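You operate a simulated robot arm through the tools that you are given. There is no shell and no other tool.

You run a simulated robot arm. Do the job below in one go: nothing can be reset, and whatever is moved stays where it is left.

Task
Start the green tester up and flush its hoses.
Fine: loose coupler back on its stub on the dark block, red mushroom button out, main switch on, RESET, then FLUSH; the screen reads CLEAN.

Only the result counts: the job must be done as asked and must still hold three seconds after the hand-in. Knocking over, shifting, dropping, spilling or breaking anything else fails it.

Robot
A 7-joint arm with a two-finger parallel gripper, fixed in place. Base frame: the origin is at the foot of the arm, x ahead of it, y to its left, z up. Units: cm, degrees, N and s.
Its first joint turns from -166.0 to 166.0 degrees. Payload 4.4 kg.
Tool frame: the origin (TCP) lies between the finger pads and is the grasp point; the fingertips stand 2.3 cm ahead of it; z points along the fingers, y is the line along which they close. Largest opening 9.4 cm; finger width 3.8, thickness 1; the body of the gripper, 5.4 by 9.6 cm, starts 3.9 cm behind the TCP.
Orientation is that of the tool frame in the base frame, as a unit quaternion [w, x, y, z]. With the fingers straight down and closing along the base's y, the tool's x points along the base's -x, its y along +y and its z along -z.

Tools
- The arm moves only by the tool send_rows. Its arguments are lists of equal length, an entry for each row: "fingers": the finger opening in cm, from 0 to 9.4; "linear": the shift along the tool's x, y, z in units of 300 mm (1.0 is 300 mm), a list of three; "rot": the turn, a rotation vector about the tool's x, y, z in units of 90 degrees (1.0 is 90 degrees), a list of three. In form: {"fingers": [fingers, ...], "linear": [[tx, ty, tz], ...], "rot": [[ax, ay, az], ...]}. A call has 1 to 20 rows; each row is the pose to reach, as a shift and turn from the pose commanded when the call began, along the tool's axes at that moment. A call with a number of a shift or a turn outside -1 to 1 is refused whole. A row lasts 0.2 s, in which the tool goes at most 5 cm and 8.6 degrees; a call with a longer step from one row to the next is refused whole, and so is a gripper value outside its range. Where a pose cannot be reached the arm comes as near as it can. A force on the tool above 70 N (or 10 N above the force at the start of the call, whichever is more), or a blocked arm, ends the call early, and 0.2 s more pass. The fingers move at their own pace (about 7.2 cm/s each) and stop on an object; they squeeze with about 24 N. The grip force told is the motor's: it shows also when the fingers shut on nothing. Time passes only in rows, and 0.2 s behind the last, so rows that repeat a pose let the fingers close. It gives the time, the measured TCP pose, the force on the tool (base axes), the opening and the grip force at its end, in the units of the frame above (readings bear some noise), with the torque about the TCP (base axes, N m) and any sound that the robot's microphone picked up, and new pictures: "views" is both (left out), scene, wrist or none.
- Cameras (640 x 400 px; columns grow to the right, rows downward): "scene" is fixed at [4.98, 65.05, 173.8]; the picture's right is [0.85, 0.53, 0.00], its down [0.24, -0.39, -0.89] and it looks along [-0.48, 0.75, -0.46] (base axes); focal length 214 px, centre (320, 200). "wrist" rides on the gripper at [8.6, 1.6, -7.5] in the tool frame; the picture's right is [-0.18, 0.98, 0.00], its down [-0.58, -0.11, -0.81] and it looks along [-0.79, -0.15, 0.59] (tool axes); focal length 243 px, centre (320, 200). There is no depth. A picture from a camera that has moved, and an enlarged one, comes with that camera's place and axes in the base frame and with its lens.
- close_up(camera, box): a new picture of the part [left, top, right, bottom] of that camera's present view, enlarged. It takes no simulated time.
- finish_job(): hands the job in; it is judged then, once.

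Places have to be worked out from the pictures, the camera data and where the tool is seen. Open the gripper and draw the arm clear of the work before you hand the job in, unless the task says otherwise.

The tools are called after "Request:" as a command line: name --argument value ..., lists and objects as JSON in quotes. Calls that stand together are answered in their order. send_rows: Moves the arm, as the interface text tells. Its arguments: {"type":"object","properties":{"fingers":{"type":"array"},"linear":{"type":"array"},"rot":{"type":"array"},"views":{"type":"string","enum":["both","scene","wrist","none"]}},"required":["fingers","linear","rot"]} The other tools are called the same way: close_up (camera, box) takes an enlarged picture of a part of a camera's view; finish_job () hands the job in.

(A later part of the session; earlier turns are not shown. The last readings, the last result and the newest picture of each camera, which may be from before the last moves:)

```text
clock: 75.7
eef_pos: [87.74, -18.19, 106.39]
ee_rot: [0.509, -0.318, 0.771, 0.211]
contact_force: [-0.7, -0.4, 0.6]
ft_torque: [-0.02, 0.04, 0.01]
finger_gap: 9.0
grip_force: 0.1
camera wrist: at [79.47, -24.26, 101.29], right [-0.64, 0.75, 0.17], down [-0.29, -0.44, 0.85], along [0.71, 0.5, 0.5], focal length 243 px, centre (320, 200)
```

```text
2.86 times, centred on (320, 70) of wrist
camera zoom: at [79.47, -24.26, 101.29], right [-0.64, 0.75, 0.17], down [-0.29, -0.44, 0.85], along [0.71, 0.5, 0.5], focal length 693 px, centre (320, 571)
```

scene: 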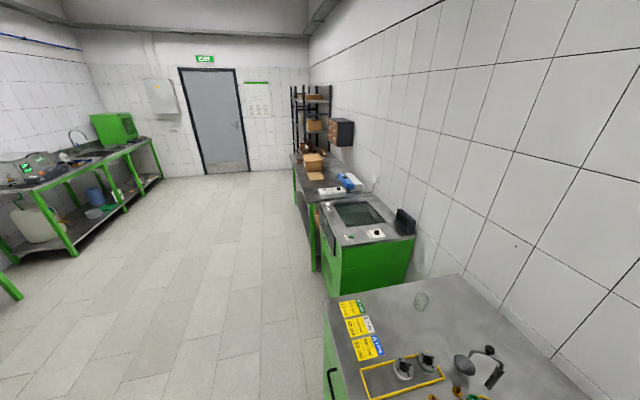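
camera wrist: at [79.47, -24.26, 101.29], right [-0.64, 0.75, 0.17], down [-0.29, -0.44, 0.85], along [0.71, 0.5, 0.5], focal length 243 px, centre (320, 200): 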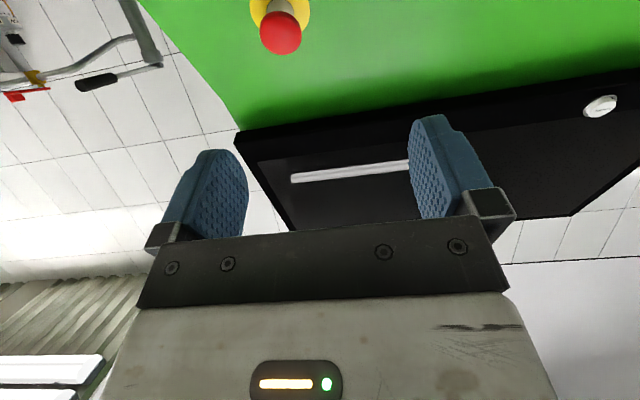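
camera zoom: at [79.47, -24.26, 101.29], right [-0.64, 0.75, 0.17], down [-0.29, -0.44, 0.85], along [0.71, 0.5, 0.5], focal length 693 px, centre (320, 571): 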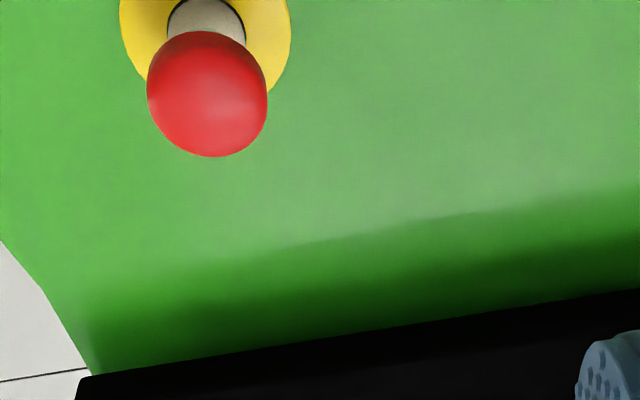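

The mushroom's cap is at ≈ [103.4, -8.1, 98.7] with its plate near [105, -6.5, 96.6], so its axis leans up ~40°. I zoom in for its state.

Request:
close_up --camera "wrist" --box '[245, 0, 315, 60]'

```text
6.67 times, centred on (280, 30) of wrist
camera zoom: at [79.47, -24.26, 101.29], right [-0.64, 0.75, 0.17], down [-0.29, -0.44, 0.85], along [0.71, 0.5, 0.5], focal length 1618 px, centre (587, 1333)
```

zoom: 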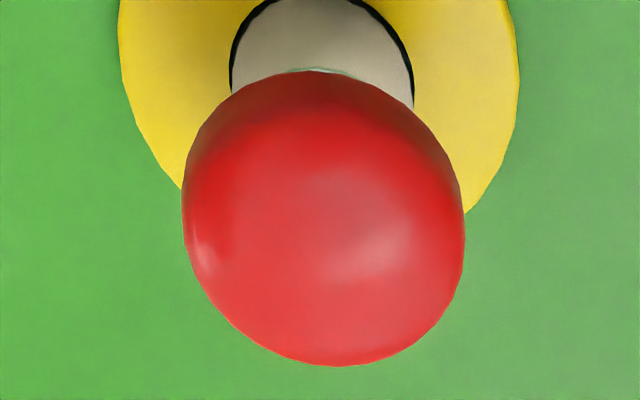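

The cap is about 4.1 cm wide. I tilt the tool to its axis (40°) and move to a stand-off 8 cm in front of it, fingers at 6.5 cm.

Request:
send_rows --fingers '[8, 7, 6.5, 6.5]' --linear '[[-0.02, -0.033, 0.1], [-0.04, -0.066, 0.2], [-0.06, -0.098, 0.3], [-0.08, -0.131, 0.401]]' --rot '[[0, 0.05, 0], [0, 0.1, 0], [0, 0.15, 0], [0, 0.19, 0]]' --views "wrist"

Request:
close_up --camera "wrist" --box '[220, 20, 420, 220]'

```text
clock: 76.7
eef_pos: [99.02, -12.52, 103.81]
ee_rot: [0.389, -0.345, 0.839, 0.16]
contact_force: [0.3, 0.5, 0.1]
ft_torque: [-0.02, -0.02, -0.02]
finger_gap: 6.5
grip_force: 0.0
camera wrist: at [89.84, -19.17, 102.0], right [-0.61, 0.78, 0.14], down [-0.09, -0.25, 0.96], along [0.79, 0.57, 0.22], focal length 243 px, centre (320, 200)
```

wrist: 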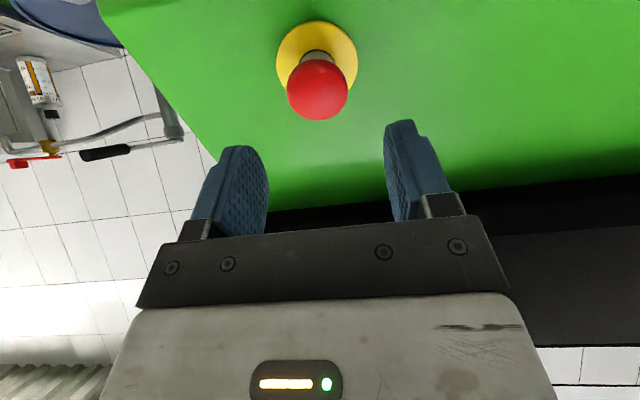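

```text
2.00 times, centred on (320, 120) of wrist
camera zoom: at [89.84, -19.17, 102.0], right [-0.61, 0.78, 0.14], down [-0.09, -0.25, 0.96], along [0.79, 0.57, 0.22], focal length 485 px, centre (320, 360)
```

zoom: 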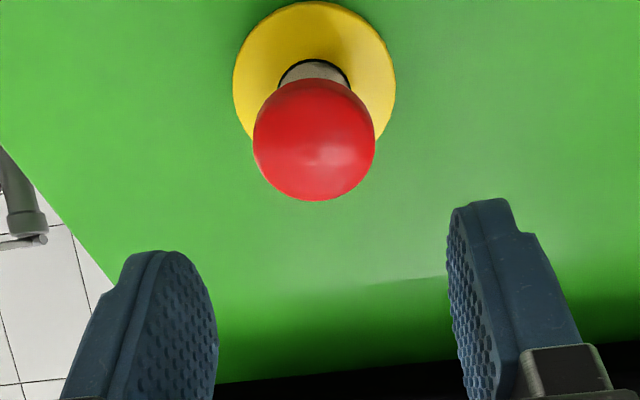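

The mushroom is centred ahead of the fingers. I advance 7.6 cm so the fingers straddle the cap.

Request:
send_rows --fingers '[6.5, 6.5, 6.5, 6.5]' --linear '[[0, -0.002, 0.07], [0, -0.004, 0.14], [0, -0.005, 0.21], [0, -0.005, 0.253]]' --rot '[[0, 0, 0], [0, 0, 0], [0, 0, 0], [0, 0, 0]]' --views "wrist"

Request:
close_up --camera "wrist" --box '[220, 60, 420, 240]'

```text
clock: 77.7
eef_pos: [103.1, -8.5, 98.9]
ee_rot: [0.389, -0.346, 0.839, 0.161]
contact_force: [-0.4, 1.0, -0.4]
ft_torque: [0.01, 0.01, 0.02]
finger_gap: 6.5
grip_force: 0.1
camera wrist: at [94.01, -15.24, 96.95], right [-0.61, 0.78, 0.14], down [-0.09, -0.25, 0.96], along [0.79, 0.57, 0.22], focal length 243 px, centre (320, 200)
```

wrist: 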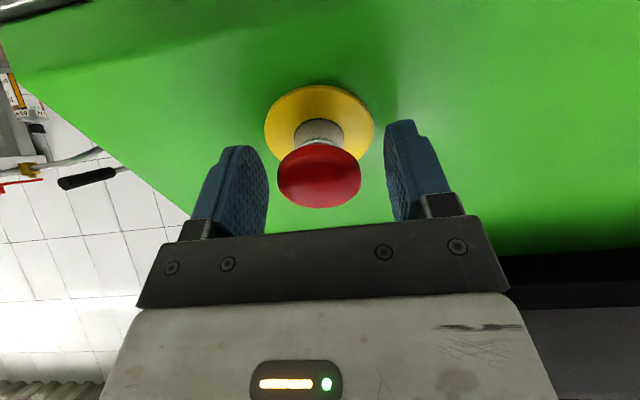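

```text
2.22 times, centred on (320, 150) of wrist
camera zoom: at [94.01, -15.24, 96.95], right [-0.61, 0.78, 0.14], down [-0.09, -0.25, 0.96], along [0.79, 0.57, 0.22], focal length 539 px, centre (320, 311)
```

zoom: 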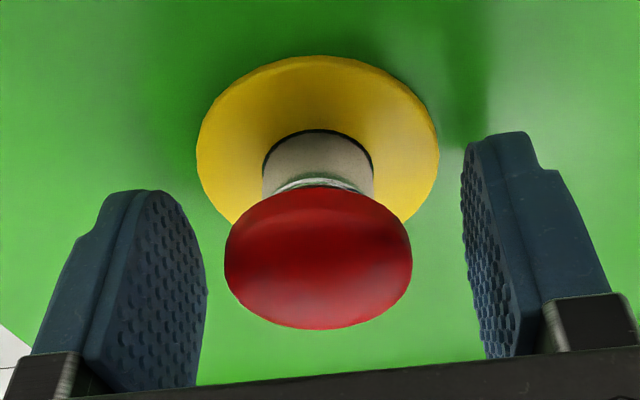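

The cap sits almost on its collar, i.e. pressed in. I close the fingers on it.

Request:
send_rows --fingers '[4.5, 2, 0, 0, 0]' --linear '[[0, 0, 0], [0, 0, 0], [0, 0, 0], [0, 0, 0], [0, 0, 0]]' --rot '[[0, 0, 0], [0, 0, 0], [0, 0, 0], [0, 0, 0], [0, 0, 0]]' --views "wrist"

Request:
close_up --camera "wrist" --box '[220, 60, 420, 240]'

```text
clock: 78.8
eef_pos: [103.11, -8.64, 98.78]
ee_rot: [0.39, -0.345, 0.839, 0.161]
contact_force: [24.9, -15.1, -0.3]
ft_torque: [-0.14, -0.07, -0.3]
finger_gap: 3.95
grip_force: 45.4
camera wrist: at [94.04, -15.28, 96.95], right [-0.61, 0.78, 0.14], down [-0.09, -0.25, 0.96], along [0.79, 0.57, 0.22], focal length 243 px, centre (320, 200)
```

wrist: 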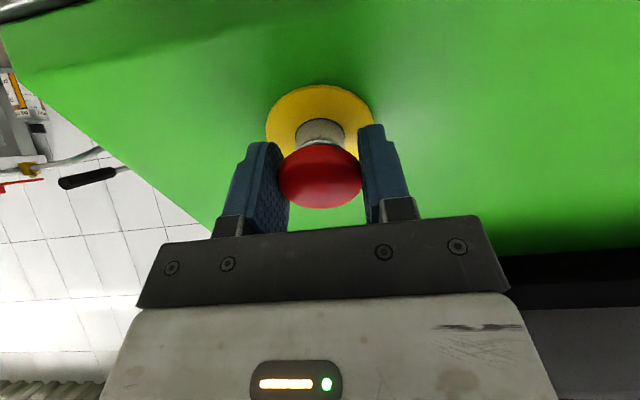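

```text
2.22 times, centred on (320, 150) of wrist
camera zoom: at [94.04, -15.28, 96.95], right [-0.61, 0.78, 0.14], down [-0.09, -0.25, 0.96], along [0.79, 0.57, 0.22], focal length 539 px, centre (320, 311)
```

zoom: 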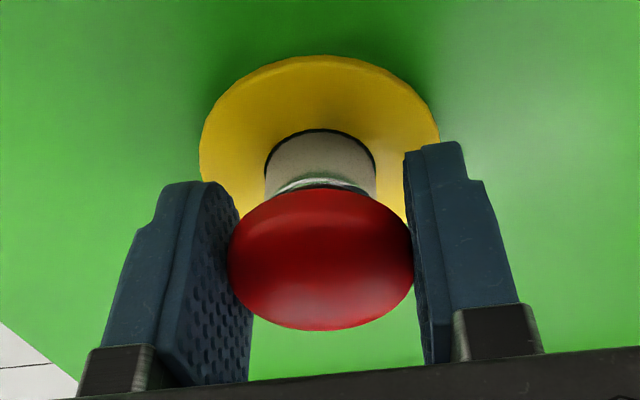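

Gripped (3.95 cm), with a small sideways preload. I shift 1 mm to relieve it and pull outward 0.6 cm along the axis.

Request:
send_rows --fingers '[0, 0, 0, 0]' --linear '[[0, -0.004, 0], [0, -0.004, -0.007], [0, -0.004, -0.014], [0, -0.004, -0.02]]' --rot '[[0, 0, 0], [0, 0, 0], [0, 0, 0], [0, 0, 0]]' --views "wrist"

Request:
close_up --camera "wrist" --box '[220, 60, 420, 240]'

```text
clock: 79.8
eef_pos: [102.91, -8.88, 99.21]
ee_rot: [0.388, -0.346, 0.839, 0.161]
contact_force: [0.5, -3.5, 0.8]
ft_torque: [-0.03, 0.1, 0.03]
finger_gap: 3.93
grip_force: 44.6
camera wrist: at [93.73, -15.62, 97.37], right [-0.61, 0.78, 0.14], down [-0.09, -0.25, 0.96], along [0.79, 0.57, 0.22], focal length 243 px, centre (320, 200)
```

wrist: 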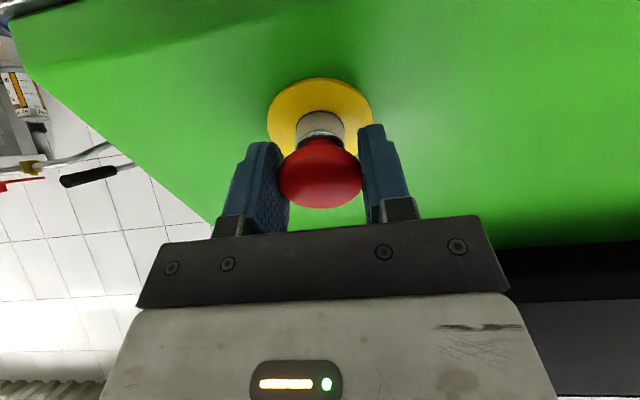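

```text
2.22 times, centred on (320, 150) of wrist
camera zoom: at [93.73, -15.62, 97.37], right [-0.61, 0.78, 0.14], down [-0.09, -0.25, 0.96], along [0.79, 0.57, 0.22], focal length 539 px, centre (320, 311)
```

zoom: 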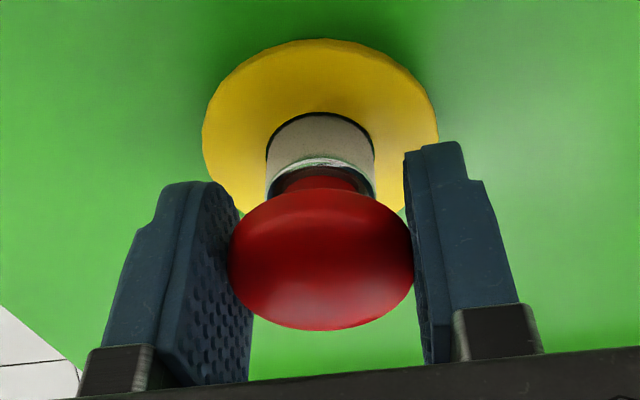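

The cap came out with the pull. I pull another 0.7 cm to reach its stop.

Request:
send_rows --fingers '[0, 0, 0, 0]' --linear '[[0, 0, -0.006], [0, 0, -0.012], [0, 0, -0.018], [0, 0, -0.024]]' --rot '[[0, 0, 0], [0, 0, 0], [0, 0, 0], [0, 0, 0]]' --views "wrist"

Request:
close_up --camera "wrist" --box '[220, 60, 420, 240]'

```text
clock: 80.8
eef_pos: [102.48, -9.09, 99.51]
ee_rot: [0.389, -0.345, 0.839, 0.161]
contact_force: [45.8, 24.9, -17.9]
ft_torque: [-0.08, 0.04, 0.15]
finger_gap: 3.94
grip_force: 45.4
camera wrist: at [93.46, -15.9, 97.74], right [-0.61, 0.78, 0.14], down [-0.09, -0.25, 0.96], along [0.79, 0.57, 0.22], focal length 243 px, centre (320, 200)
```

wrist: 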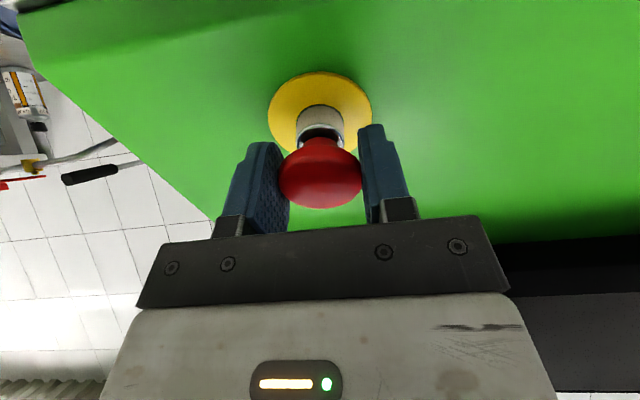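

```text
2.22 times, centred on (320, 150) of wrist
camera zoom: at [93.46, -15.9, 97.74], right [-0.61, 0.78, 0.14], down [-0.09, -0.25, 0.96], along [0.79, 0.57, 0.22], focal length 539 px, centre (320, 311)
```

zoom: 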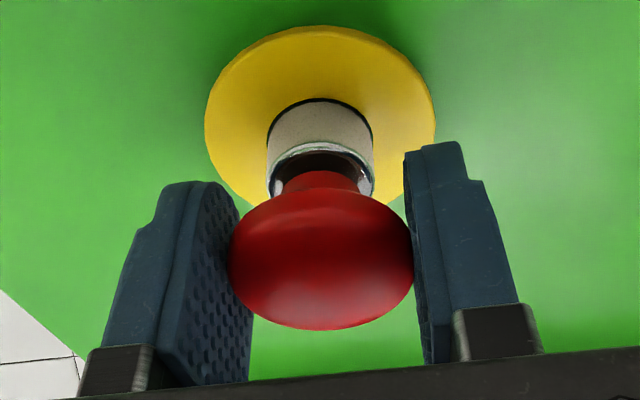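

It reached its stop (55 N pull). I ease back slightly, open the fingers and check that it stays out.

Request:
send_rows --fingers '[0, 0, 4, 6, 6.5]' --linear '[[0, 0, 0.008], [0, 0, 0.011], [0, 0, 0.011], [0, 0, 0.011], [0, 0, 0.011]]' --rot '[[0, 0, 0], [0, 0, 0], [0, 0, 0], [0, 0, 0], [0, 0, 0]]' --views "wrist"

Request:
close_up --camera "wrist" --box '[220, 60, 420, 240]'

```text
clock: 82.0
eef_pos: [102.62, -9.12, 99.55]
ee_rot: [0.389, -0.345, 0.839, 0.16]
contact_force: [0.8, -0.1, -0.2]
ft_torque: [-0.04, 0.0, 0.03]
finger_gap: 6.5
grip_force: 0.1
camera wrist: at [93.58, -15.92, 97.69], right [-0.61, 0.78, 0.14], down [-0.09, -0.25, 0.96], along [0.79, 0.57, 0.22], focal length 243 px, centre (320, 200)
```

wrist: 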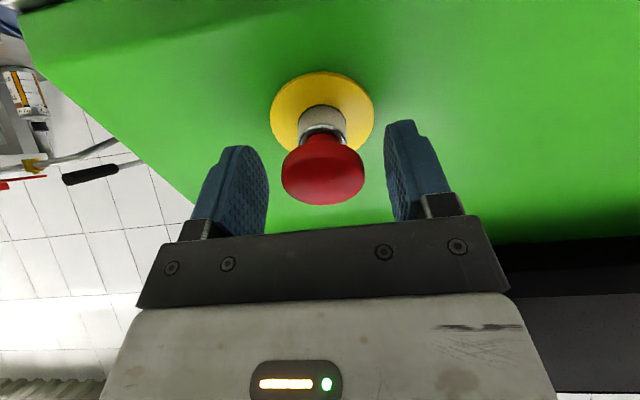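

```text
2.22 times, centred on (320, 150) of wrist
camera zoom: at [93.58, -15.92, 97.69], right [-0.61, 0.78, 0.14], down [-0.09, -0.25, 0.96], along [0.79, 0.57, 0.22], focal length 539 px, centre (320, 311)
```

zoom: 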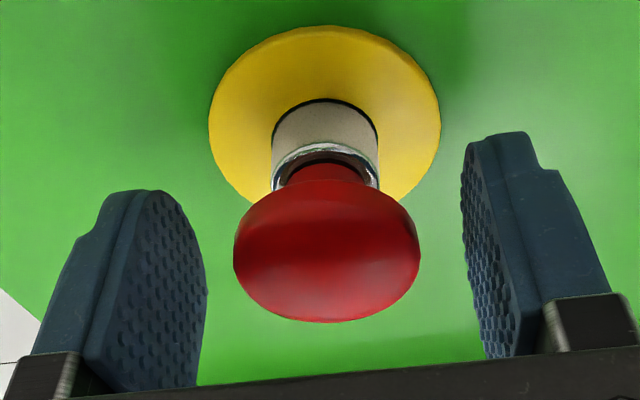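

The mushroom stays out. I withdraw and slide along the panel to the main switch.

Request:
send_rows --fingers '[6.5, 6.5, 6.5, 6.5, 6.5, 6.5, 6.5]' --linear '[[0, 0, -0.15], [0, 0, -0.3], [0, 0.14, -0.33], [0, 0.29, -0.33], [0, 0.45, -0.33], [0, 0.61, -0.33], [0, 0.77, -0.33]]' --rot '[[0, 0, 0], [0, 0, 0], [0, 0, 0], [0, 0, 0], [0, 0, 0], [0, 0, 0], [0, 0, 0]]' --views "none"

Request:
send_rows --fingers '[6.5, 6.5, 6.5, 6.5, 6.5]' --linear '[[0, 0.157, 0.01], [0, 0.315, 0.02], [0, 0.47, 0.04], [0, 0.63, 0.06], [0, 0.785, 0.08]]' --rot '[[0, 0, 0], [0, 0, 0], [0, 0, 0], [0, 0, 0], [0, 0, 0]]' --views "wrist"

Request:
close_up --camera "wrist" --box '[220, 0, 420, 180]'

```text
clock: 83.7
eef_pos: [81.41, 1.93, 106.05]
ee_rot: [0.388, -0.346, 0.839, 0.161]
contact_force: [-0.4, 1.1, -0.8]
ft_torque: [-0.03, -0.01, 0.0]
finger_gap: 6.48
grip_force: 0.1
```

```text
clock: 84.8
eef_pos: [65.65, 19.86, 104.2]
ee_rot: [0.389, -0.345, 0.839, 0.16]
contact_force: [-0.6, -0.2, 0.3]
ft_torque: [0.0, -0.01, 0.0]
finger_gap: 6.53
grip_force: 0.0
camera wrist: at [56.55, 13.07, 102.37], right [-0.61, 0.78, 0.14], down [-0.09, -0.25, 0.96], along [0.79, 0.57, 0.22], focal length 243 px, centre (320, 200)
```

wrist: 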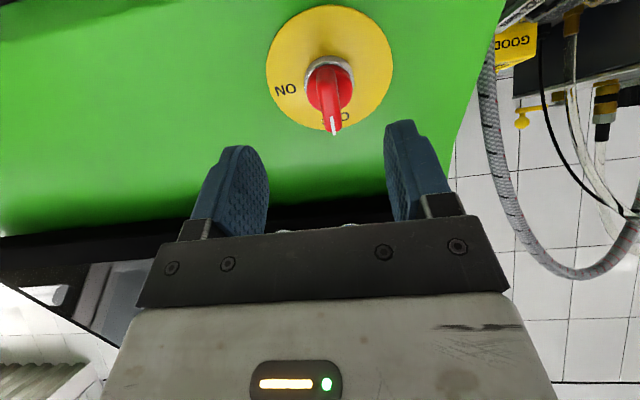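

```text
2.22 times, centred on (320, 90) of wrist
camera zoom: at [56.55, 13.07, 102.37], right [-0.61, 0.78, 0.14], down [-0.09, -0.25, 0.96], along [0.79, 0.57, 0.22], focal length 539 px, centre (320, 444)
```

zoom: 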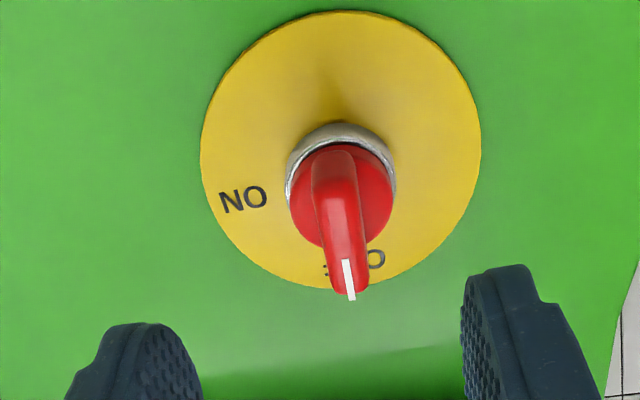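

The handle points to OFF (real up) and ON is a quarter turn clockwise (seen from the front). I centre on the handle bar (0.6 cm sideways), advance 5.6 cm so the fingertips flank the bar without touching the disc, and look.

Request:
send_rows --fingers '[5, 4.5, 4.5, 4.5]' --linear '[[-0.007, 0.01, 0.05], [-0.013, 0.02, 0.1], [-0.013, 0.0205, 0.145], [-0.013, 0.0205, 0.187]]' --rot '[[0, 0, 0], [0, 0, 0], [0, 0, 0], [0, 0, 0]]' --views "wrist"

Request:
close_up --camera "wrist" --box '[220, 40, 420, 220]'

```text
clock: 85.8
eef_pos: [68.54, 23.57, 100.92]
ee_rot: [0.389, -0.345, 0.839, 0.161]
contact_force: [-0.4, 0.2, -0.2]
ft_torque: [0.01, -0.01, 0.02]
finger_gap: 4.5
grip_force: 0.1
camera wrist: at [59.39, 16.84, 99.12], right [-0.61, 0.78, 0.14], down [-0.09, -0.25, 0.96], along [0.79, 0.57, 0.22], focal length 243 px, centre (320, 200)
```

wrist: 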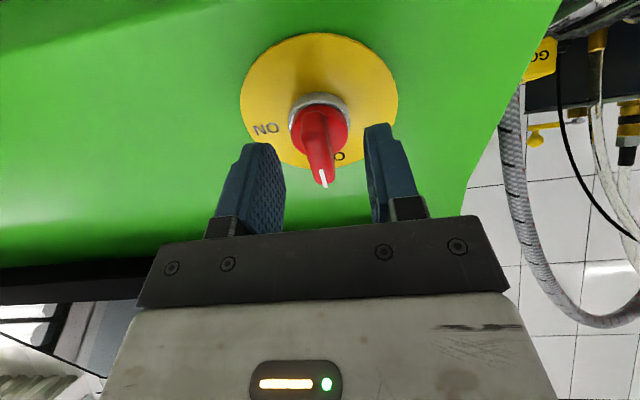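

```text
2.22 times, centred on (320, 130) of wrist
camera zoom: at [59.39, 16.84, 99.12], right [-0.61, 0.78, 0.14], down [-0.09, -0.25, 0.96], along [0.79, 0.57, 0.22], focal length 539 px, centre (320, 356)
```

zoom: 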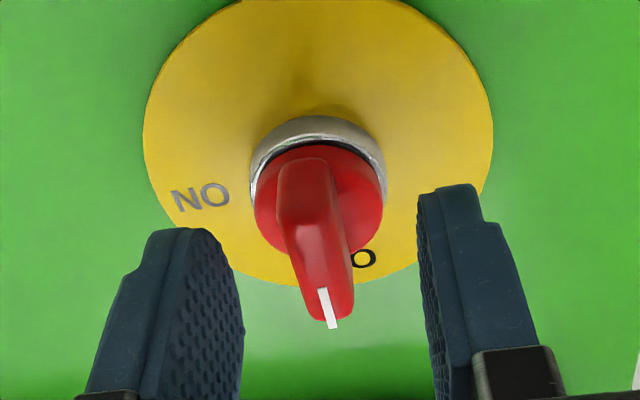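

The bar is centred between the fingers. I close on it.

Request:
send_rows --fingers '[3, 1.5, 0, 0, 0]' --linear '[[0, 0, 0.004], [0, 0, 0.006], [0, 0, 0.006], [0, 0, 0.006], [0, 0, 0.006]]' --rot '[[0, 0, 0], [0, 0, 0], [0, 0, 0], [0, 0, 0], [0, 0, 0]]' --views "wrist"

Request:
close_up --camera "wrist" --box '[220, 40, 420, 220]'

```text
clock: 87.0
eef_pos: [68.69, 23.41, 100.85]
ee_rot: [0.39, -0.345, 0.838, 0.16]
contact_force: [39.3, -31.1, -2.1]
ft_torque: [-0.27, -0.22, -1.15]
finger_gap: 1.38
grip_force: 45.0
camera wrist: at [59.63, 16.8, 99.09], right [-0.61, 0.78, 0.14], down [-0.09, -0.25, 0.96], along [0.79, 0.57, 0.22], focal length 243 px, centre (320, 200)
```

wrist: 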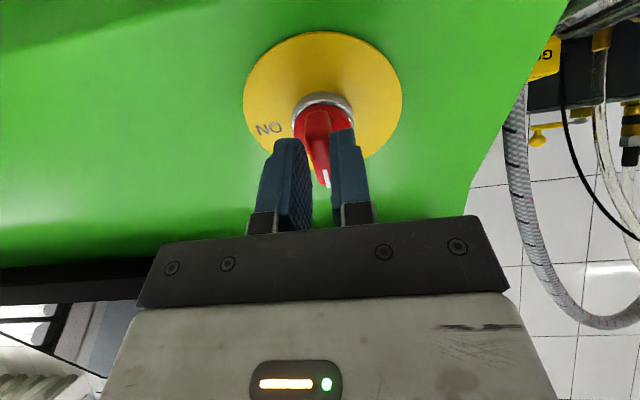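

```text
2.22 times, centred on (320, 130) of wrist
camera zoom: at [59.63, 16.8, 99.09], right [-0.61, 0.78, 0.14], down [-0.09, -0.25, 0.96], along [0.79, 0.57, 0.22], focal length 539 px, centre (320, 356)
```

zoom: 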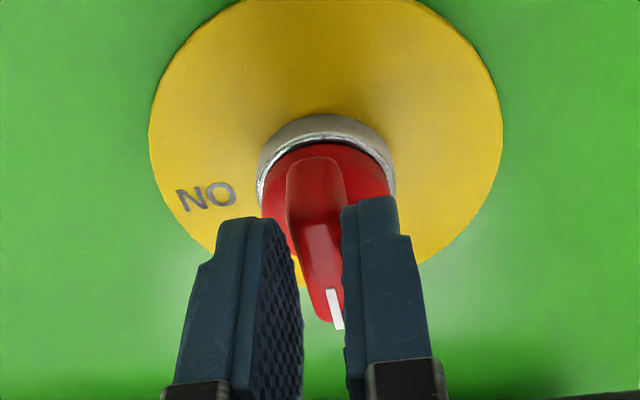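

Gripped at 1.38 cm, with a 50 N side load, so I shift 2 mm to relieve it, then start turning clockwise (positive about the tool axis) by 32°.

Request:
send_rows --fingers '[0, 0, 0, 0, 0, 0]' --linear '[[0, -0.0065, 0], [0.0001, -0.0081, 0], [0.0004, -0.0094, 0], [0.0009, -0.0107, 0], [0.0015, -0.012, 0], [0.0015, -0.012, 0]]' --rot '[[0, 0, 0], [0, 0, 0.089], [0, 0, 0.178], [0, 0, 0.267], [0, 0, 0.356], [0, 0, 0.356]]' --views "wrist"

Request:
close_up --camera "wrist" --box '[220, 40, 420, 220]'

```text
clock: 87.9
eef_pos: [68.6, 23.72, 100.92]
ee_rot: [0.357, -0.216, 0.881, 0.221]
contact_force: [-20.5, 14.4, 4.9]
ft_torque: [-0.39, 0.66, 0.64]
finger_gap: 1.39
grip_force: 44.7
stopped in row 4: the force on the tool passed its limit at 81 N (the readings are from after the stop); the commanded pose is now the measured one
camera wrist: at [58.16, 19.13, 99.83], right [-0.41, 0.84, 0.37], down [0.01, -0.4, 0.92], along [0.91, 0.38, 0.16], focal length 243 px, centre (320, 200)
```

wrist: 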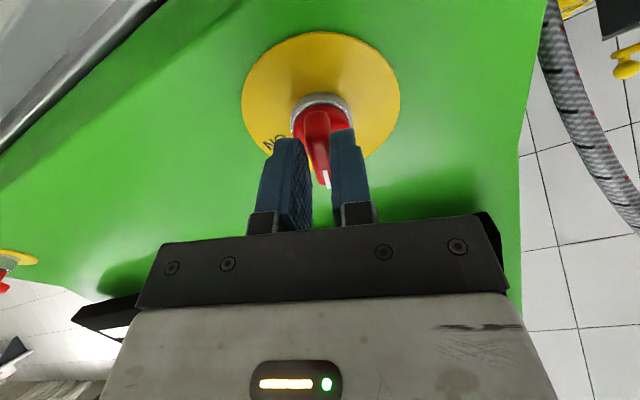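

```text
2.22 times, centred on (320, 130) of wrist
camera zoom: at [58.16, 19.13, 99.83], right [-0.41, 0.84, 0.37], down [0.01, -0.4, 0.92], along [0.91, 0.38, 0.16], focal length 539 px, centre (320, 356)
```

zoom: 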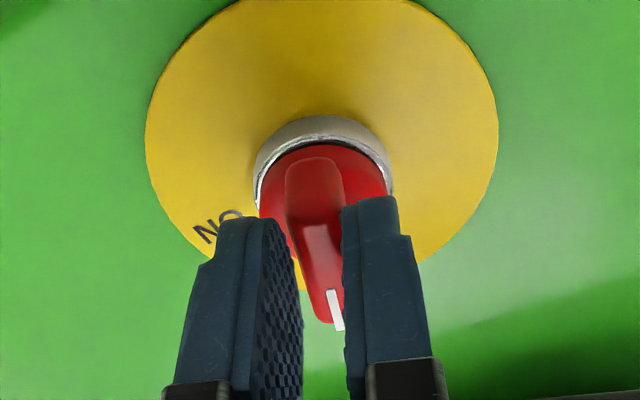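

The handle turned ~18° but my assumed pivot was on the wrong side, building side force. I correct for the pivot (≈0.65 cm up-panel) and turn on another 24°.

Request:
send_rows --fingers '[0, 0, 0, 0]' --linear '[[0, 0.0033, 0], [-0.0002, 0.0063, 0], [-0.0008, 0.0093, 0], [-0.0019, 0.0121, 0]]' --rot '[[0, 0, 0], [0, 0, 0.089], [0, 0, 0.178], [0, 0, 0.267]]' --views "wrist"

Request:
close_up --camera "wrist" --box '[220, 40, 420, 220]'

```text
clock: 88.9
eef_pos: [68.43, 24.12, 101.16]
ee_rot: [0.304, -0.027, 0.907, 0.292]
contact_force: [-37.9, 49.0, 14.5]
ft_torque: [0.7, -0.41, 1.09]
finger_gap: 1.42
grip_force: 45.5
camera wrist: at [57.15, 22.55, 101.81], right [-0.07, 0.79, 0.61], down [0.07, -0.6, 0.79], along [1.0, 0.1, -0.01], focal length 243 px, centre (320, 200)
```

wrist: 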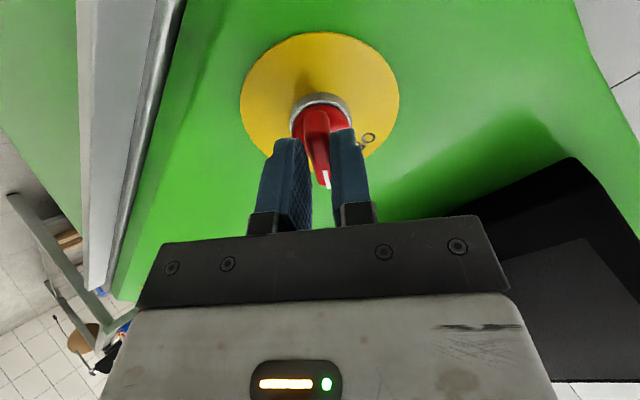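

```text
2.22 times, centred on (320, 130) of wrist
camera zoom: at [57.15, 22.55, 101.81], right [-0.07, 0.79, 0.61], down [0.07, -0.6, 0.79], along [1.0, 0.1, -0.01], focal length 539 px, centre (320, 356)
```

zoom: 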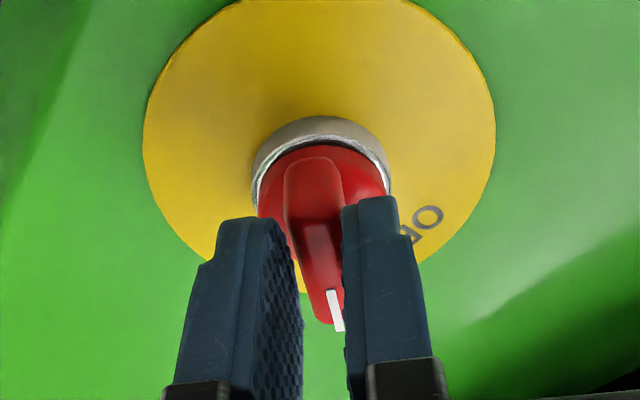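

Turned about 42° so far; forces show the pivot is further up-panel (~1.2 cm). I relieve and turn 32° more around it.

Request:
send_rows --fingers '[0, 0, 0, 0, 0]' --linear '[[-0.0033, 0.0073, 0], [-0.0037, 0.0129, 0], [-0.0049, 0.0184, 0], [-0.0068, 0.0236, 0], [-0.0094, 0.0285, 0]]' --rot '[[0, 0, 0], [0, 0, 0.089], [0, 0, 0.178], [0, 0, 0.267], [0, 0, 0.356]]' --views "wrist"

Request:
close_up --camera "wrist" --box '[220, 40, 420, 220]'

```text
clock: 90.1
eef_pos: [68.5, 24.6, 101.54]
ee_rot: [0.212, 0.227, 0.879, 0.361]
contact_force: [10.9, -45.8, -28.7]
ft_torque: [-1.09, -0.11, -1.66]
finger_gap: 1.39
grip_force: 44.6
camera wrist: at [58.07, 26.32, 105.62], right [0.39, 0.52, 0.76], down [0.01, -0.83, 0.56], along [0.92, -0.21, -0.33], focal length 243 px, centre (320, 200)
```

wrist: 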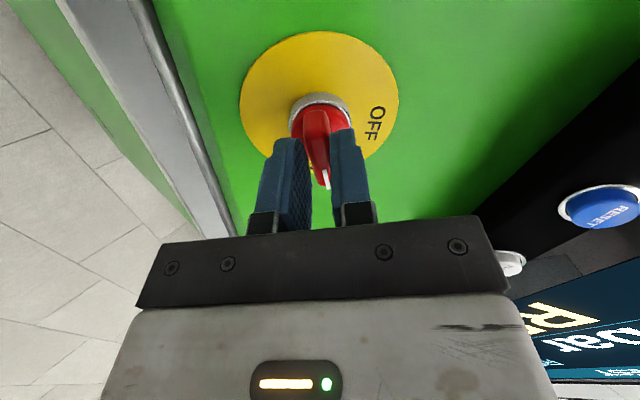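

```text
2.22 times, centred on (320, 130) of wrist
camera zoom: at [58.07, 26.32, 105.62], right [0.39, 0.52, 0.76], down [0.01, -0.83, 0.56], along [0.92, -0.21, -0.33], focal length 539 px, centre (320, 356)
```

zoom: 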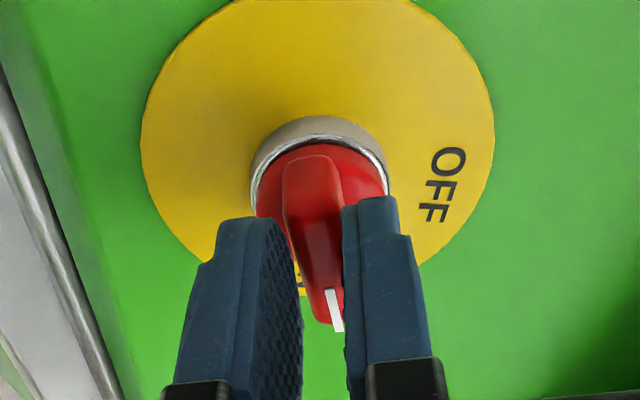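

The screen lit up – the main switch is on. I read the screen before letting go.

Request:
close_up --camera "wrist" --box '[480, 170, 640, 400]'

Request:
close_up --camera "wrist" --box '[290, 120, 350, 200]'

```text
1.74 times, centred on (560, 285) of wrist
camera zoom: at [58.07, 26.32, 105.62], right [0.39, 0.52, 0.76], down [0.01, -0.83, 0.56], along [0.92, -0.21, -0.33], focal length 422 px, centre (-97, 52)
```

zoom: 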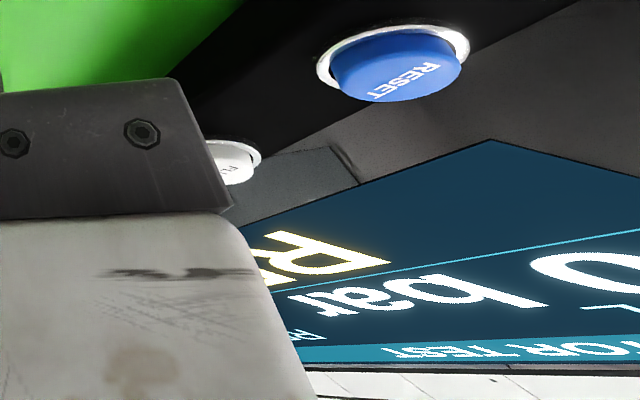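

```text
5.00 times, centred on (320, 160) of wrist
camera zoom: at [58.07, 26.32, 105.62], right [0.39, 0.52, 0.76], down [0.01, -0.83, 0.56], along [0.92, -0.21, -0.33], focal length 1213 px, centre (320, 400)
```

zoom: 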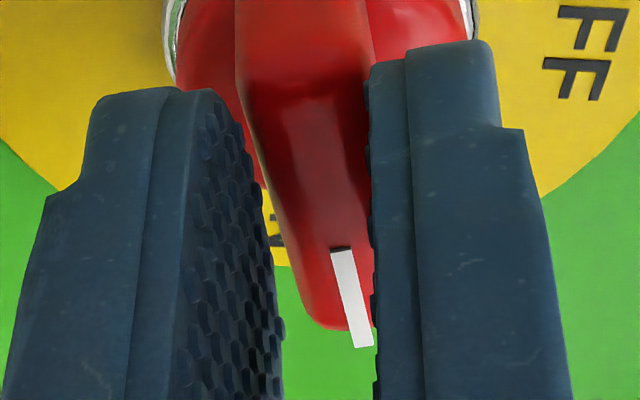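

The screen shows 0 bar and a yellow message. I relieve the side load, open, and withdraw 9 cm to check the handle's position.

Request:
send_rows --fingers '[0, 3, 5, 5, 5, 5]' --linear '[[0, -0.006, 0], [0, -0.006, 0], [0, -0.006, 0], [0, -0.006, -0.1], [0, -0.006, -0.2], [0, -0.006, -0.3]]' --rot '[[0, 0, 0], [0, 0, 0], [0, 0, 0], [0, 0, 0], [0, 0, 0], [0, 0, 0]]' --views "wrist"

Request:
close_up --camera "wrist" --box '[220, 0, 420, 180]'

```text
clock: 91.5
eef_pos: [63.7, 19.56, 107.32]
ee_rot: [0.212, 0.225, 0.879, 0.363]
contact_force: [0.8, -0.2, 0.2]
ft_torque: [-0.03, -0.02, -0.01]
finger_gap: 5.01
grip_force: 0.0
camera wrist: at [53.19, 21.34, 111.46], right [0.39, 0.52, 0.76], down [0.01, -0.83, 0.56], along [0.92, -0.21, -0.33], focal length 243 px, centre (320, 200)
```

wrist: 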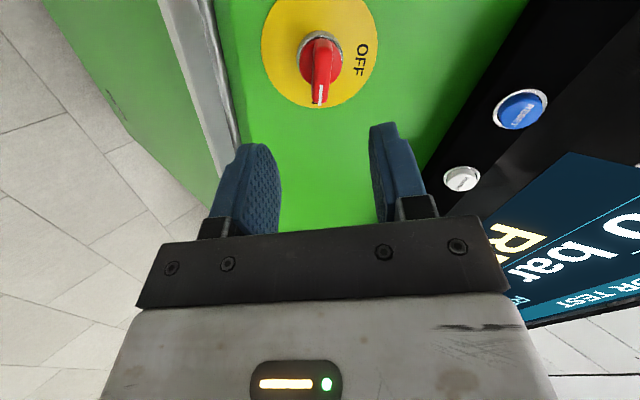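

```text
2.22 times, centred on (320, 90) of wrist
camera zoom: at [53.19, 21.34, 111.46], right [0.39, 0.52, 0.76], down [0.01, -0.83, 0.56], along [0.92, -0.21, -0.33], focal length 539 px, centre (320, 444)
```

zoom: 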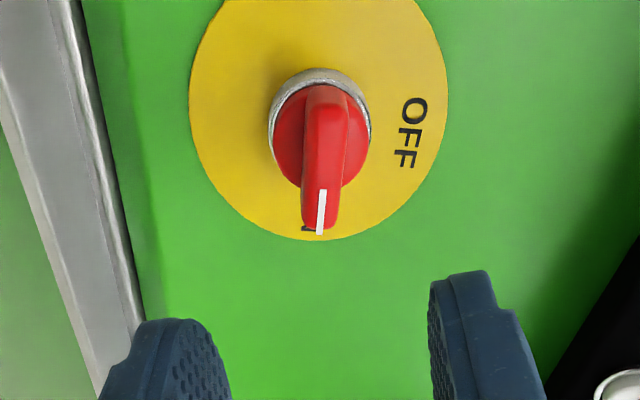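

The handle points to ON. Next RESET: I roll the tool back by 74° and close the fingers to use them as a poker.

Request:
send_rows --fingers '[4, 3, 2, 1, 0, 0, 0, 0, 0]' --linear '[[0, 0, -0.02], [0, 0, -0.05], [0, 0, -0.08], [0, 0, -0.1], [0, 0, -0.1], [0, 0, -0.1], [0, 0, -0.1], [0, 0, -0.1], [0, 0, -0.1]]' --rot '[[0, 0, -0.092], [0, 0, -0.184], [0, 0, -0.276], [0, 0, -0.368], [0, 0, -0.46], [0, 0, -0.552], [0, 0, -0.644], [0, 0, -0.736], [0, 0, -0.822]]' --views "none"

Request:
send_rows --fingers '[0, 0, 0, 0]' --linear '[[0, 0, 0], [0, 0, 0], [0, 0, 0], [0, 0, 0]]' --rot '[[0, -0.07, 0], [0, -0.14, 0], [0, -0.21, 0], [0, -0.22, 0]]' --views "wrist"

```text
clock: 93.5
eef_pos: [62.05, 17.95, 109.18]
ee_rot: [0.388, -0.352, 0.836, 0.162]
contact_force: [-0.3, -0.2, 0.6]
ft_torque: [0.01, 0.01, -0.02]
finger_gap: 0.03
grip_force: 23.8
```

```text
clock: 94.5
eef_pos: [62.0, 18.02, 109.26]
ee_rot: [0.526, -0.316, 0.759, 0.219]
contact_force: [0.0, 0.5, 0.8]
ft_torque: [-0.01, -0.02, 0.04]
finger_gap: 0.0
grip_force: 24.0
camera wrist: at [53.89, 12.09, 103.69], right [-0.65, 0.74, 0.17], down [-0.31, -0.47, 0.83], along [0.69, 0.49, 0.54], focal length 243 px, centre (320, 200)
```

wrist: 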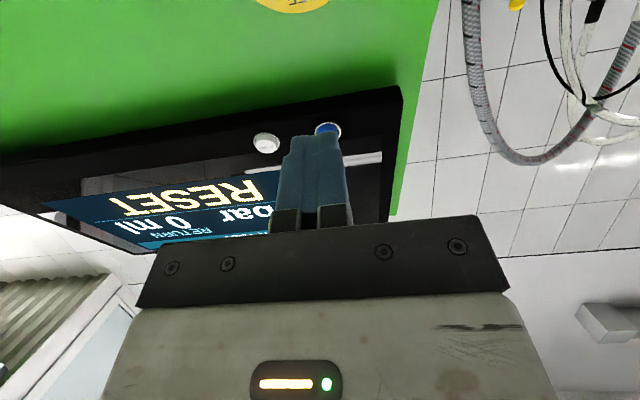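

The screen asks for "RESET". I move to a stand-off 5 cm in front of the RESET button.

Request:
send_rows --fingers '[0, 0, 0, 0]' --linear '[[-0.12, -0.008, 0.05], [-0.22, -0.016, 0.12], [-0.3, -0.024, 0.22], [-0.357, -0.031, 0.33]]' --rot '[[0, 0, 0], [0, 0, 0], [0, 0, 0], [0, 0, 0]]' --views "wrist"

Request:
close_up --camera "wrist" --box '[220, 0, 420, 220]'

```text
clock: 95.5
eef_pos: [72.06, 26.74, 115.98]
ee_rot: [0.526, -0.317, 0.757, 0.221]
contact_force: [0.1, 0.4, 0.8]
ft_torque: [-0.03, -0.01, 0.0]
finger_gap: 0.0
grip_force: 24.1
camera wrist: at [63.96, 20.92, 110.35], right [-0.65, 0.74, 0.17], down [-0.31, -0.47, 0.83], along [0.69, 0.49, 0.54], focal length 243 px, centre (320, 200)
```

wrist: 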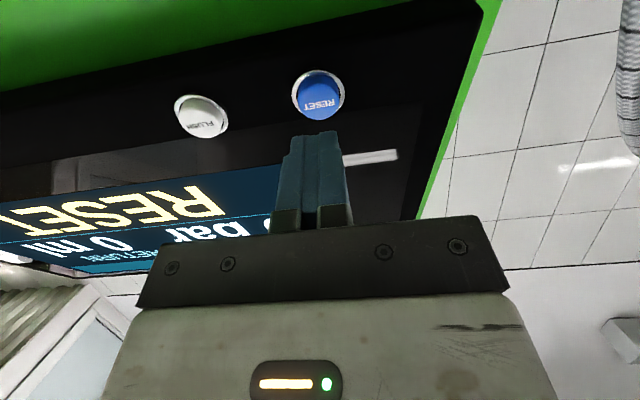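

```text
1.82 times, centred on (320, 110) of wrist
camera zoom: at [63.96, 20.92, 110.35], right [-0.65, 0.74, 0.17], down [-0.31, -0.47, 0.83], along [0.69, 0.49, 0.54], focal length 441 px, centre (320, 364)
```

zoom: 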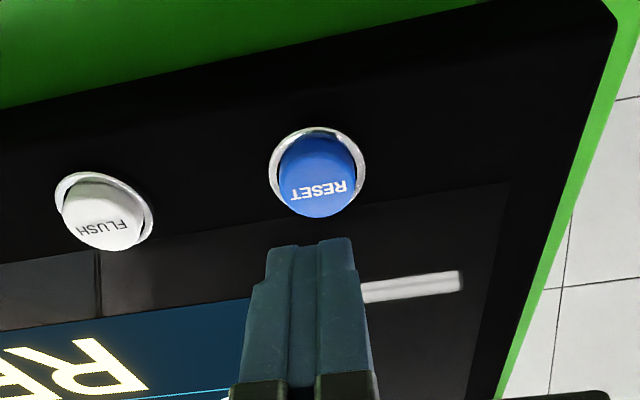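

RESET is on the tool axis within 3 mm. I correct that, advance 4.5 cm, then press in small steps.

Request:
send_rows --fingers '[0, 0, 0, 0]' --linear '[[-0.01, -0.005, 0.05], [-0.01, -0.005, 0.1], [-0.01, -0.005, 0.135], [-0.01, -0.005, 0.15]]' --rot '[[0, 0, 0], [0, 0, 0], [0, 0, 0], [0, 0, 0]]' --views "wrist"

Request:
close_up --camera "wrist" --box '[240, 60, 400, 220]'

```text
clock: 96.5
eef_pos: [75.11, 29.43, 114.71]
ee_rot: [0.526, -0.317, 0.758, 0.221]
contact_force: [-0.4, -3.7, 0.4]
ft_torque: [-0.03, 0.01, -0.02]
finger_gap: 0.0
grip_force: 24.1
heard: click
camera wrist: at [66.92, 23.64, 109.07], right [-0.65, 0.74, 0.17], down [-0.31, -0.47, 0.83], along [0.69, 0.49, 0.54], focal length 243 px, centre (320, 200)
```

wrist: 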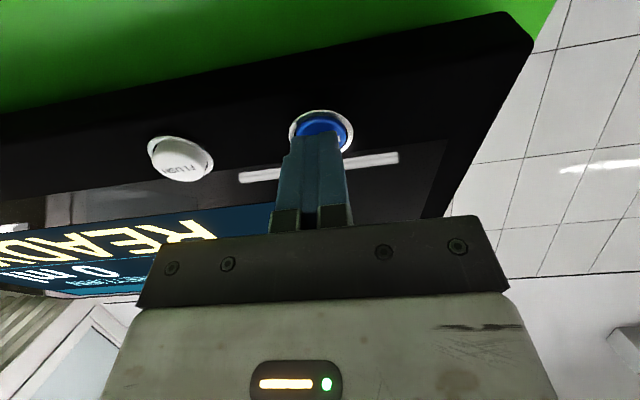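

```text
2.50 times, centred on (320, 140) of wrist
camera zoom: at [66.92, 23.64, 109.07], right [-0.65, 0.74, 0.17], down [-0.31, -0.47, 0.83], along [0.69, 0.49, 0.54], focal length 606 px, centre (320, 350)
```

zoom: 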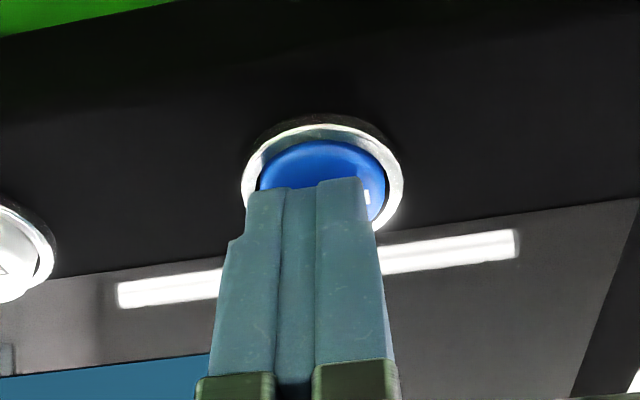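

Click heard and the screen says READY. I back off 4 cm and slide 8.1 cm across to FLUSH.

Request:
send_rows --fingers '[0, 0, 0, 0]' --linear '[[0, 0, -0.13], [0.001, -0.1, -0.13], [0.003, -0.2, -0.125], [0.004, -0.271, -0.12]]' --rot '[[0, 0, 0], [0, 0, 0], [0, 0, 0], [0, 0, 0]]' --views "wrist"

Request:
close_up --camera "wrist" --box '[140, 40, 400, 220]'

```text
clock: 97.5
eef_pos: [78.5, 21.43, 115.73]
ee_rot: [0.526, -0.317, 0.758, 0.22]
contact_force: [0.1, 0.2, -1.0]
ft_torque: [-0.04, 0.04, -0.01]
finger_gap: 0.0
grip_force: 24.1
camera wrist: at [70.34, 15.43, 110.03], right [-0.65, 0.74, 0.17], down [-0.31, -0.47, 0.83], along [0.69, 0.49, 0.53], focal length 243 px, centre (320, 200)
```

wrist: 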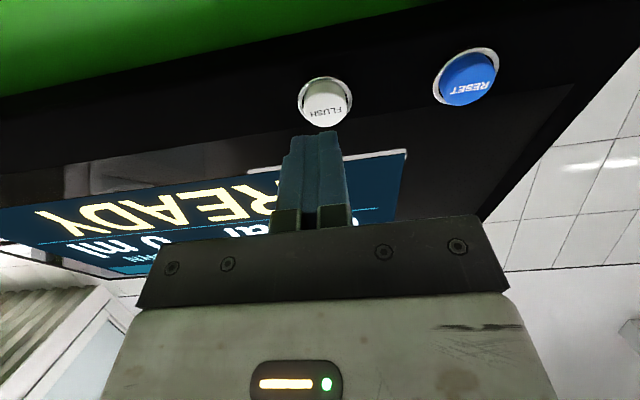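

```text
2.22 times, centred on (270, 130) of wrist
camera zoom: at [70.34, 15.43, 110.03], right [-0.65, 0.74, 0.17], down [-0.31, -0.47, 0.83], along [0.69, 0.49, 0.53], focal length 539 px, centre (431, 356)
```

zoom: 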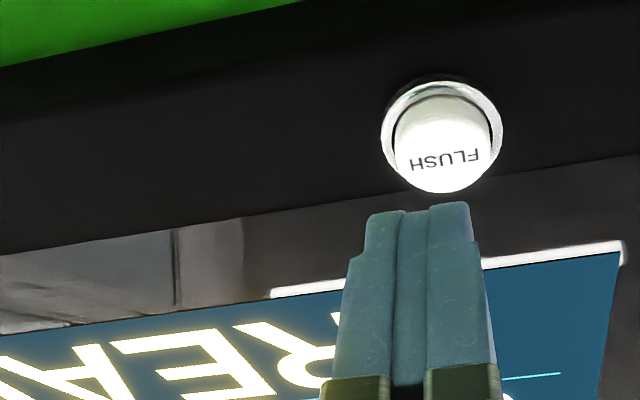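

FLUSH is lit and aligned (3 mm correction). Before pressing, everything else is in order, so I press it.

Request:
send_rows --fingers '[0, 0, 0, 0, 0]' --linear '[[0, 0.01, 0.05], [0, 0.01, 0.09], [0, 0.01, 0.11], [0, 0.01, 0.125], [0, 0.01, 0.133]]' --rot '[[0, 0, 0], [0, 0, 0], [0, 0, 0], [0, 0, 0], [0, 0, 0]]' --views "wrist"

Request:
close_up --camera "wrist" --box '[0, 60, 400, 280]'

```text
clock: 98.7
eef_pos: [80.87, 24.28, 114.35]
ee_rot: [0.527, -0.316, 0.758, 0.22]
contact_force: [-23.1, -22.5, 0.5]
ft_torque: [-0.5, 0.51, -0.05]
finger_gap: 0.0
grip_force: 24.6
heard: click
camera wrist: at [72.73, 18.39, 108.74], right [-0.65, 0.74, 0.17], down [-0.31, -0.47, 0.83], along [0.69, 0.49, 0.53], focal length 243 px, centre (320, 200)
```

wrist: 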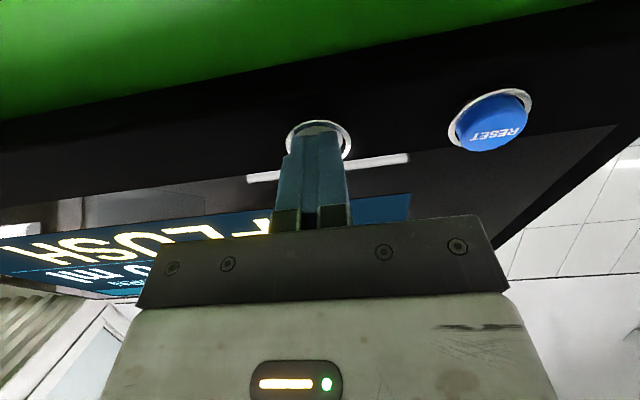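

```text
1.60 times, centred on (200, 170) of wrist
camera zoom: at [72.73, 18.39, 108.74], right [-0.65, 0.74, 0.17], down [-0.31, -0.47, 0.83], along [0.69, 0.49, 0.53], focal length 388 px, centre (512, 248)
```

zoom: 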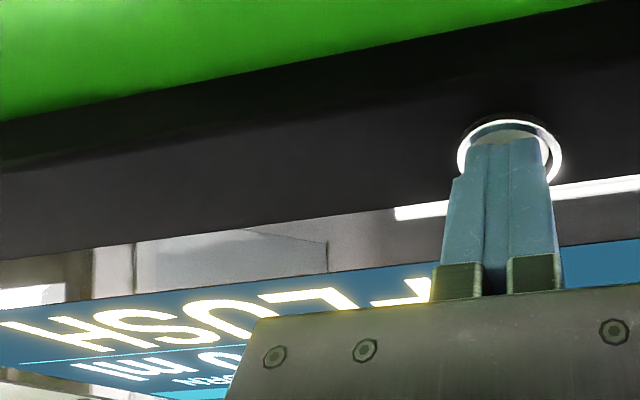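

Click heard; the screen says FLUSH. I hold there a moment and watch the reading.

Request:
send_rows --fingers '[0, 0, 0, 0, 0]' --linear '[[0, 0, 0], [0, 0, 0], [0, 0, 0], [0, 0, 0], [0, 0, 0]]' --rot '[[0, 0, 0], [0, 0, 0], [0, 0, 0], [0, 0, 0], [0, 0, 0]]' --views "wrist"

Request:
close_up --camera "wrist" --box '[0, 60, 400, 310]'

```text
clock: 99.9
eef_pos: [80.77, 24.32, 114.27]
ee_rot: [0.526, -0.317, 0.758, 0.22]
contact_force: [-18.8, -27.7, 1.8]
ft_torque: [-0.61, 0.41, -0.14]
finger_gap: 0.0
grip_force: 24.1
camera wrist: at [72.74, 18.43, 108.8], right [-0.65, 0.74, 0.17], down [-0.31, -0.47, 0.83], along [0.69, 0.49, 0.54], focal length 243 px, centre (320, 200)
```

wrist: 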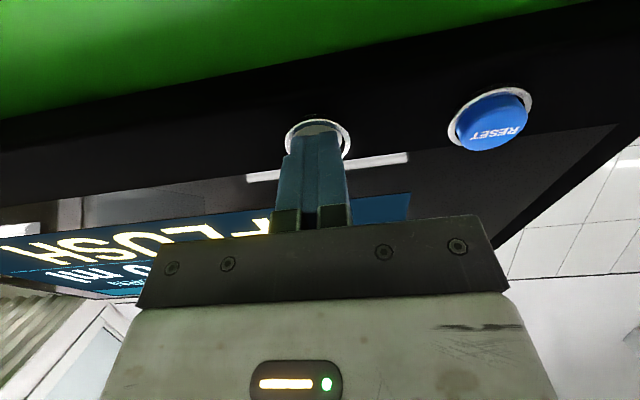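

```text
1.60 times, centred on (200, 185) of wrist
camera zoom: at [72.74, 18.43, 108.8], right [-0.65, 0.74, 0.17], down [-0.31, -0.47, 0.83], along [0.69, 0.49, 0.54], focal length 388 px, centre (512, 224)
```

zoom: 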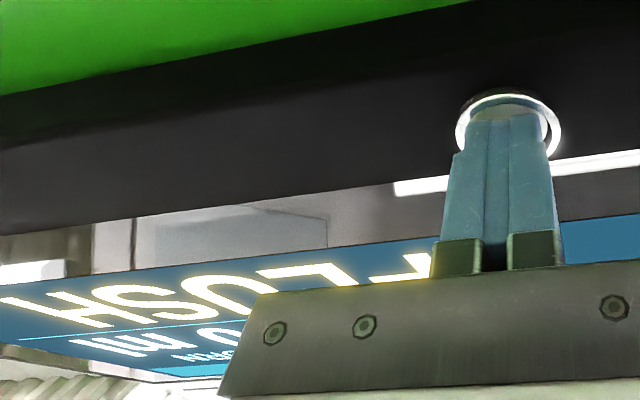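

Still "FLUSH"; I release the button and back away to watch the whole screen.

Request:
send_rows --fingers '[0, 0, 0, 0, 0]' --linear '[[0, 0, -0.1], [0, 0, -0.25], [0, 0, -0.4], [0, 0, -0.55], [0, 0, -0.7]]' --rot '[[0, 0, 0], [0, 0, 0], [0, 0, 0], [0, 0, 0], [0, 0, 0]]' --views "wrist"

Request:
close_up --camera "wrist" --box '[100, 60, 500, 310]'

```text
clock: 101.1
eef_pos: [66.86, 9.96, 121.72]
ee_rot: [0.526, -0.317, 0.758, 0.221]
contact_force: [0.6, -0.8, -1.5]
ft_torque: [0.02, -0.03, -0.01]
finger_gap: 0.01
grip_force: 24.1
camera wrist: at [58.77, 4.09, 116.2], right [-0.65, 0.74, 0.17], down [-0.31, -0.47, 0.83], along [0.69, 0.49, 0.53], focal length 243 px, centre (320, 200)
```

wrist: 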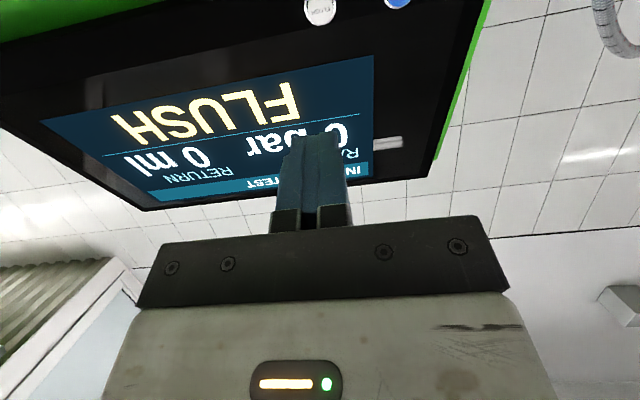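

```text
1.60 times, centred on (300, 185) of wrist
camera zoom: at [58.77, 4.09, 116.2], right [-0.65, 0.74, 0.17], down [-0.31, -0.47, 0.83], along [0.69, 0.49, 0.53], focal length 388 px, centre (352, 224)
```

zoom: 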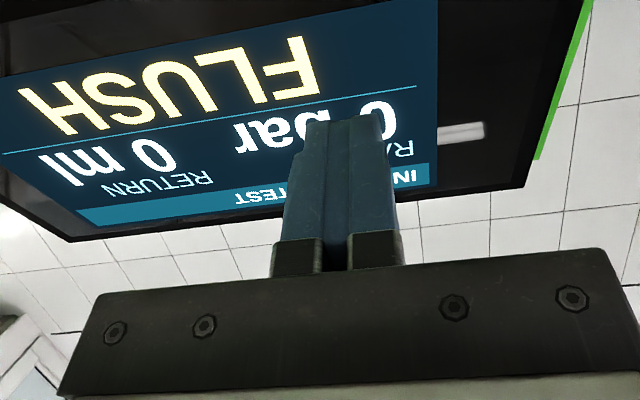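

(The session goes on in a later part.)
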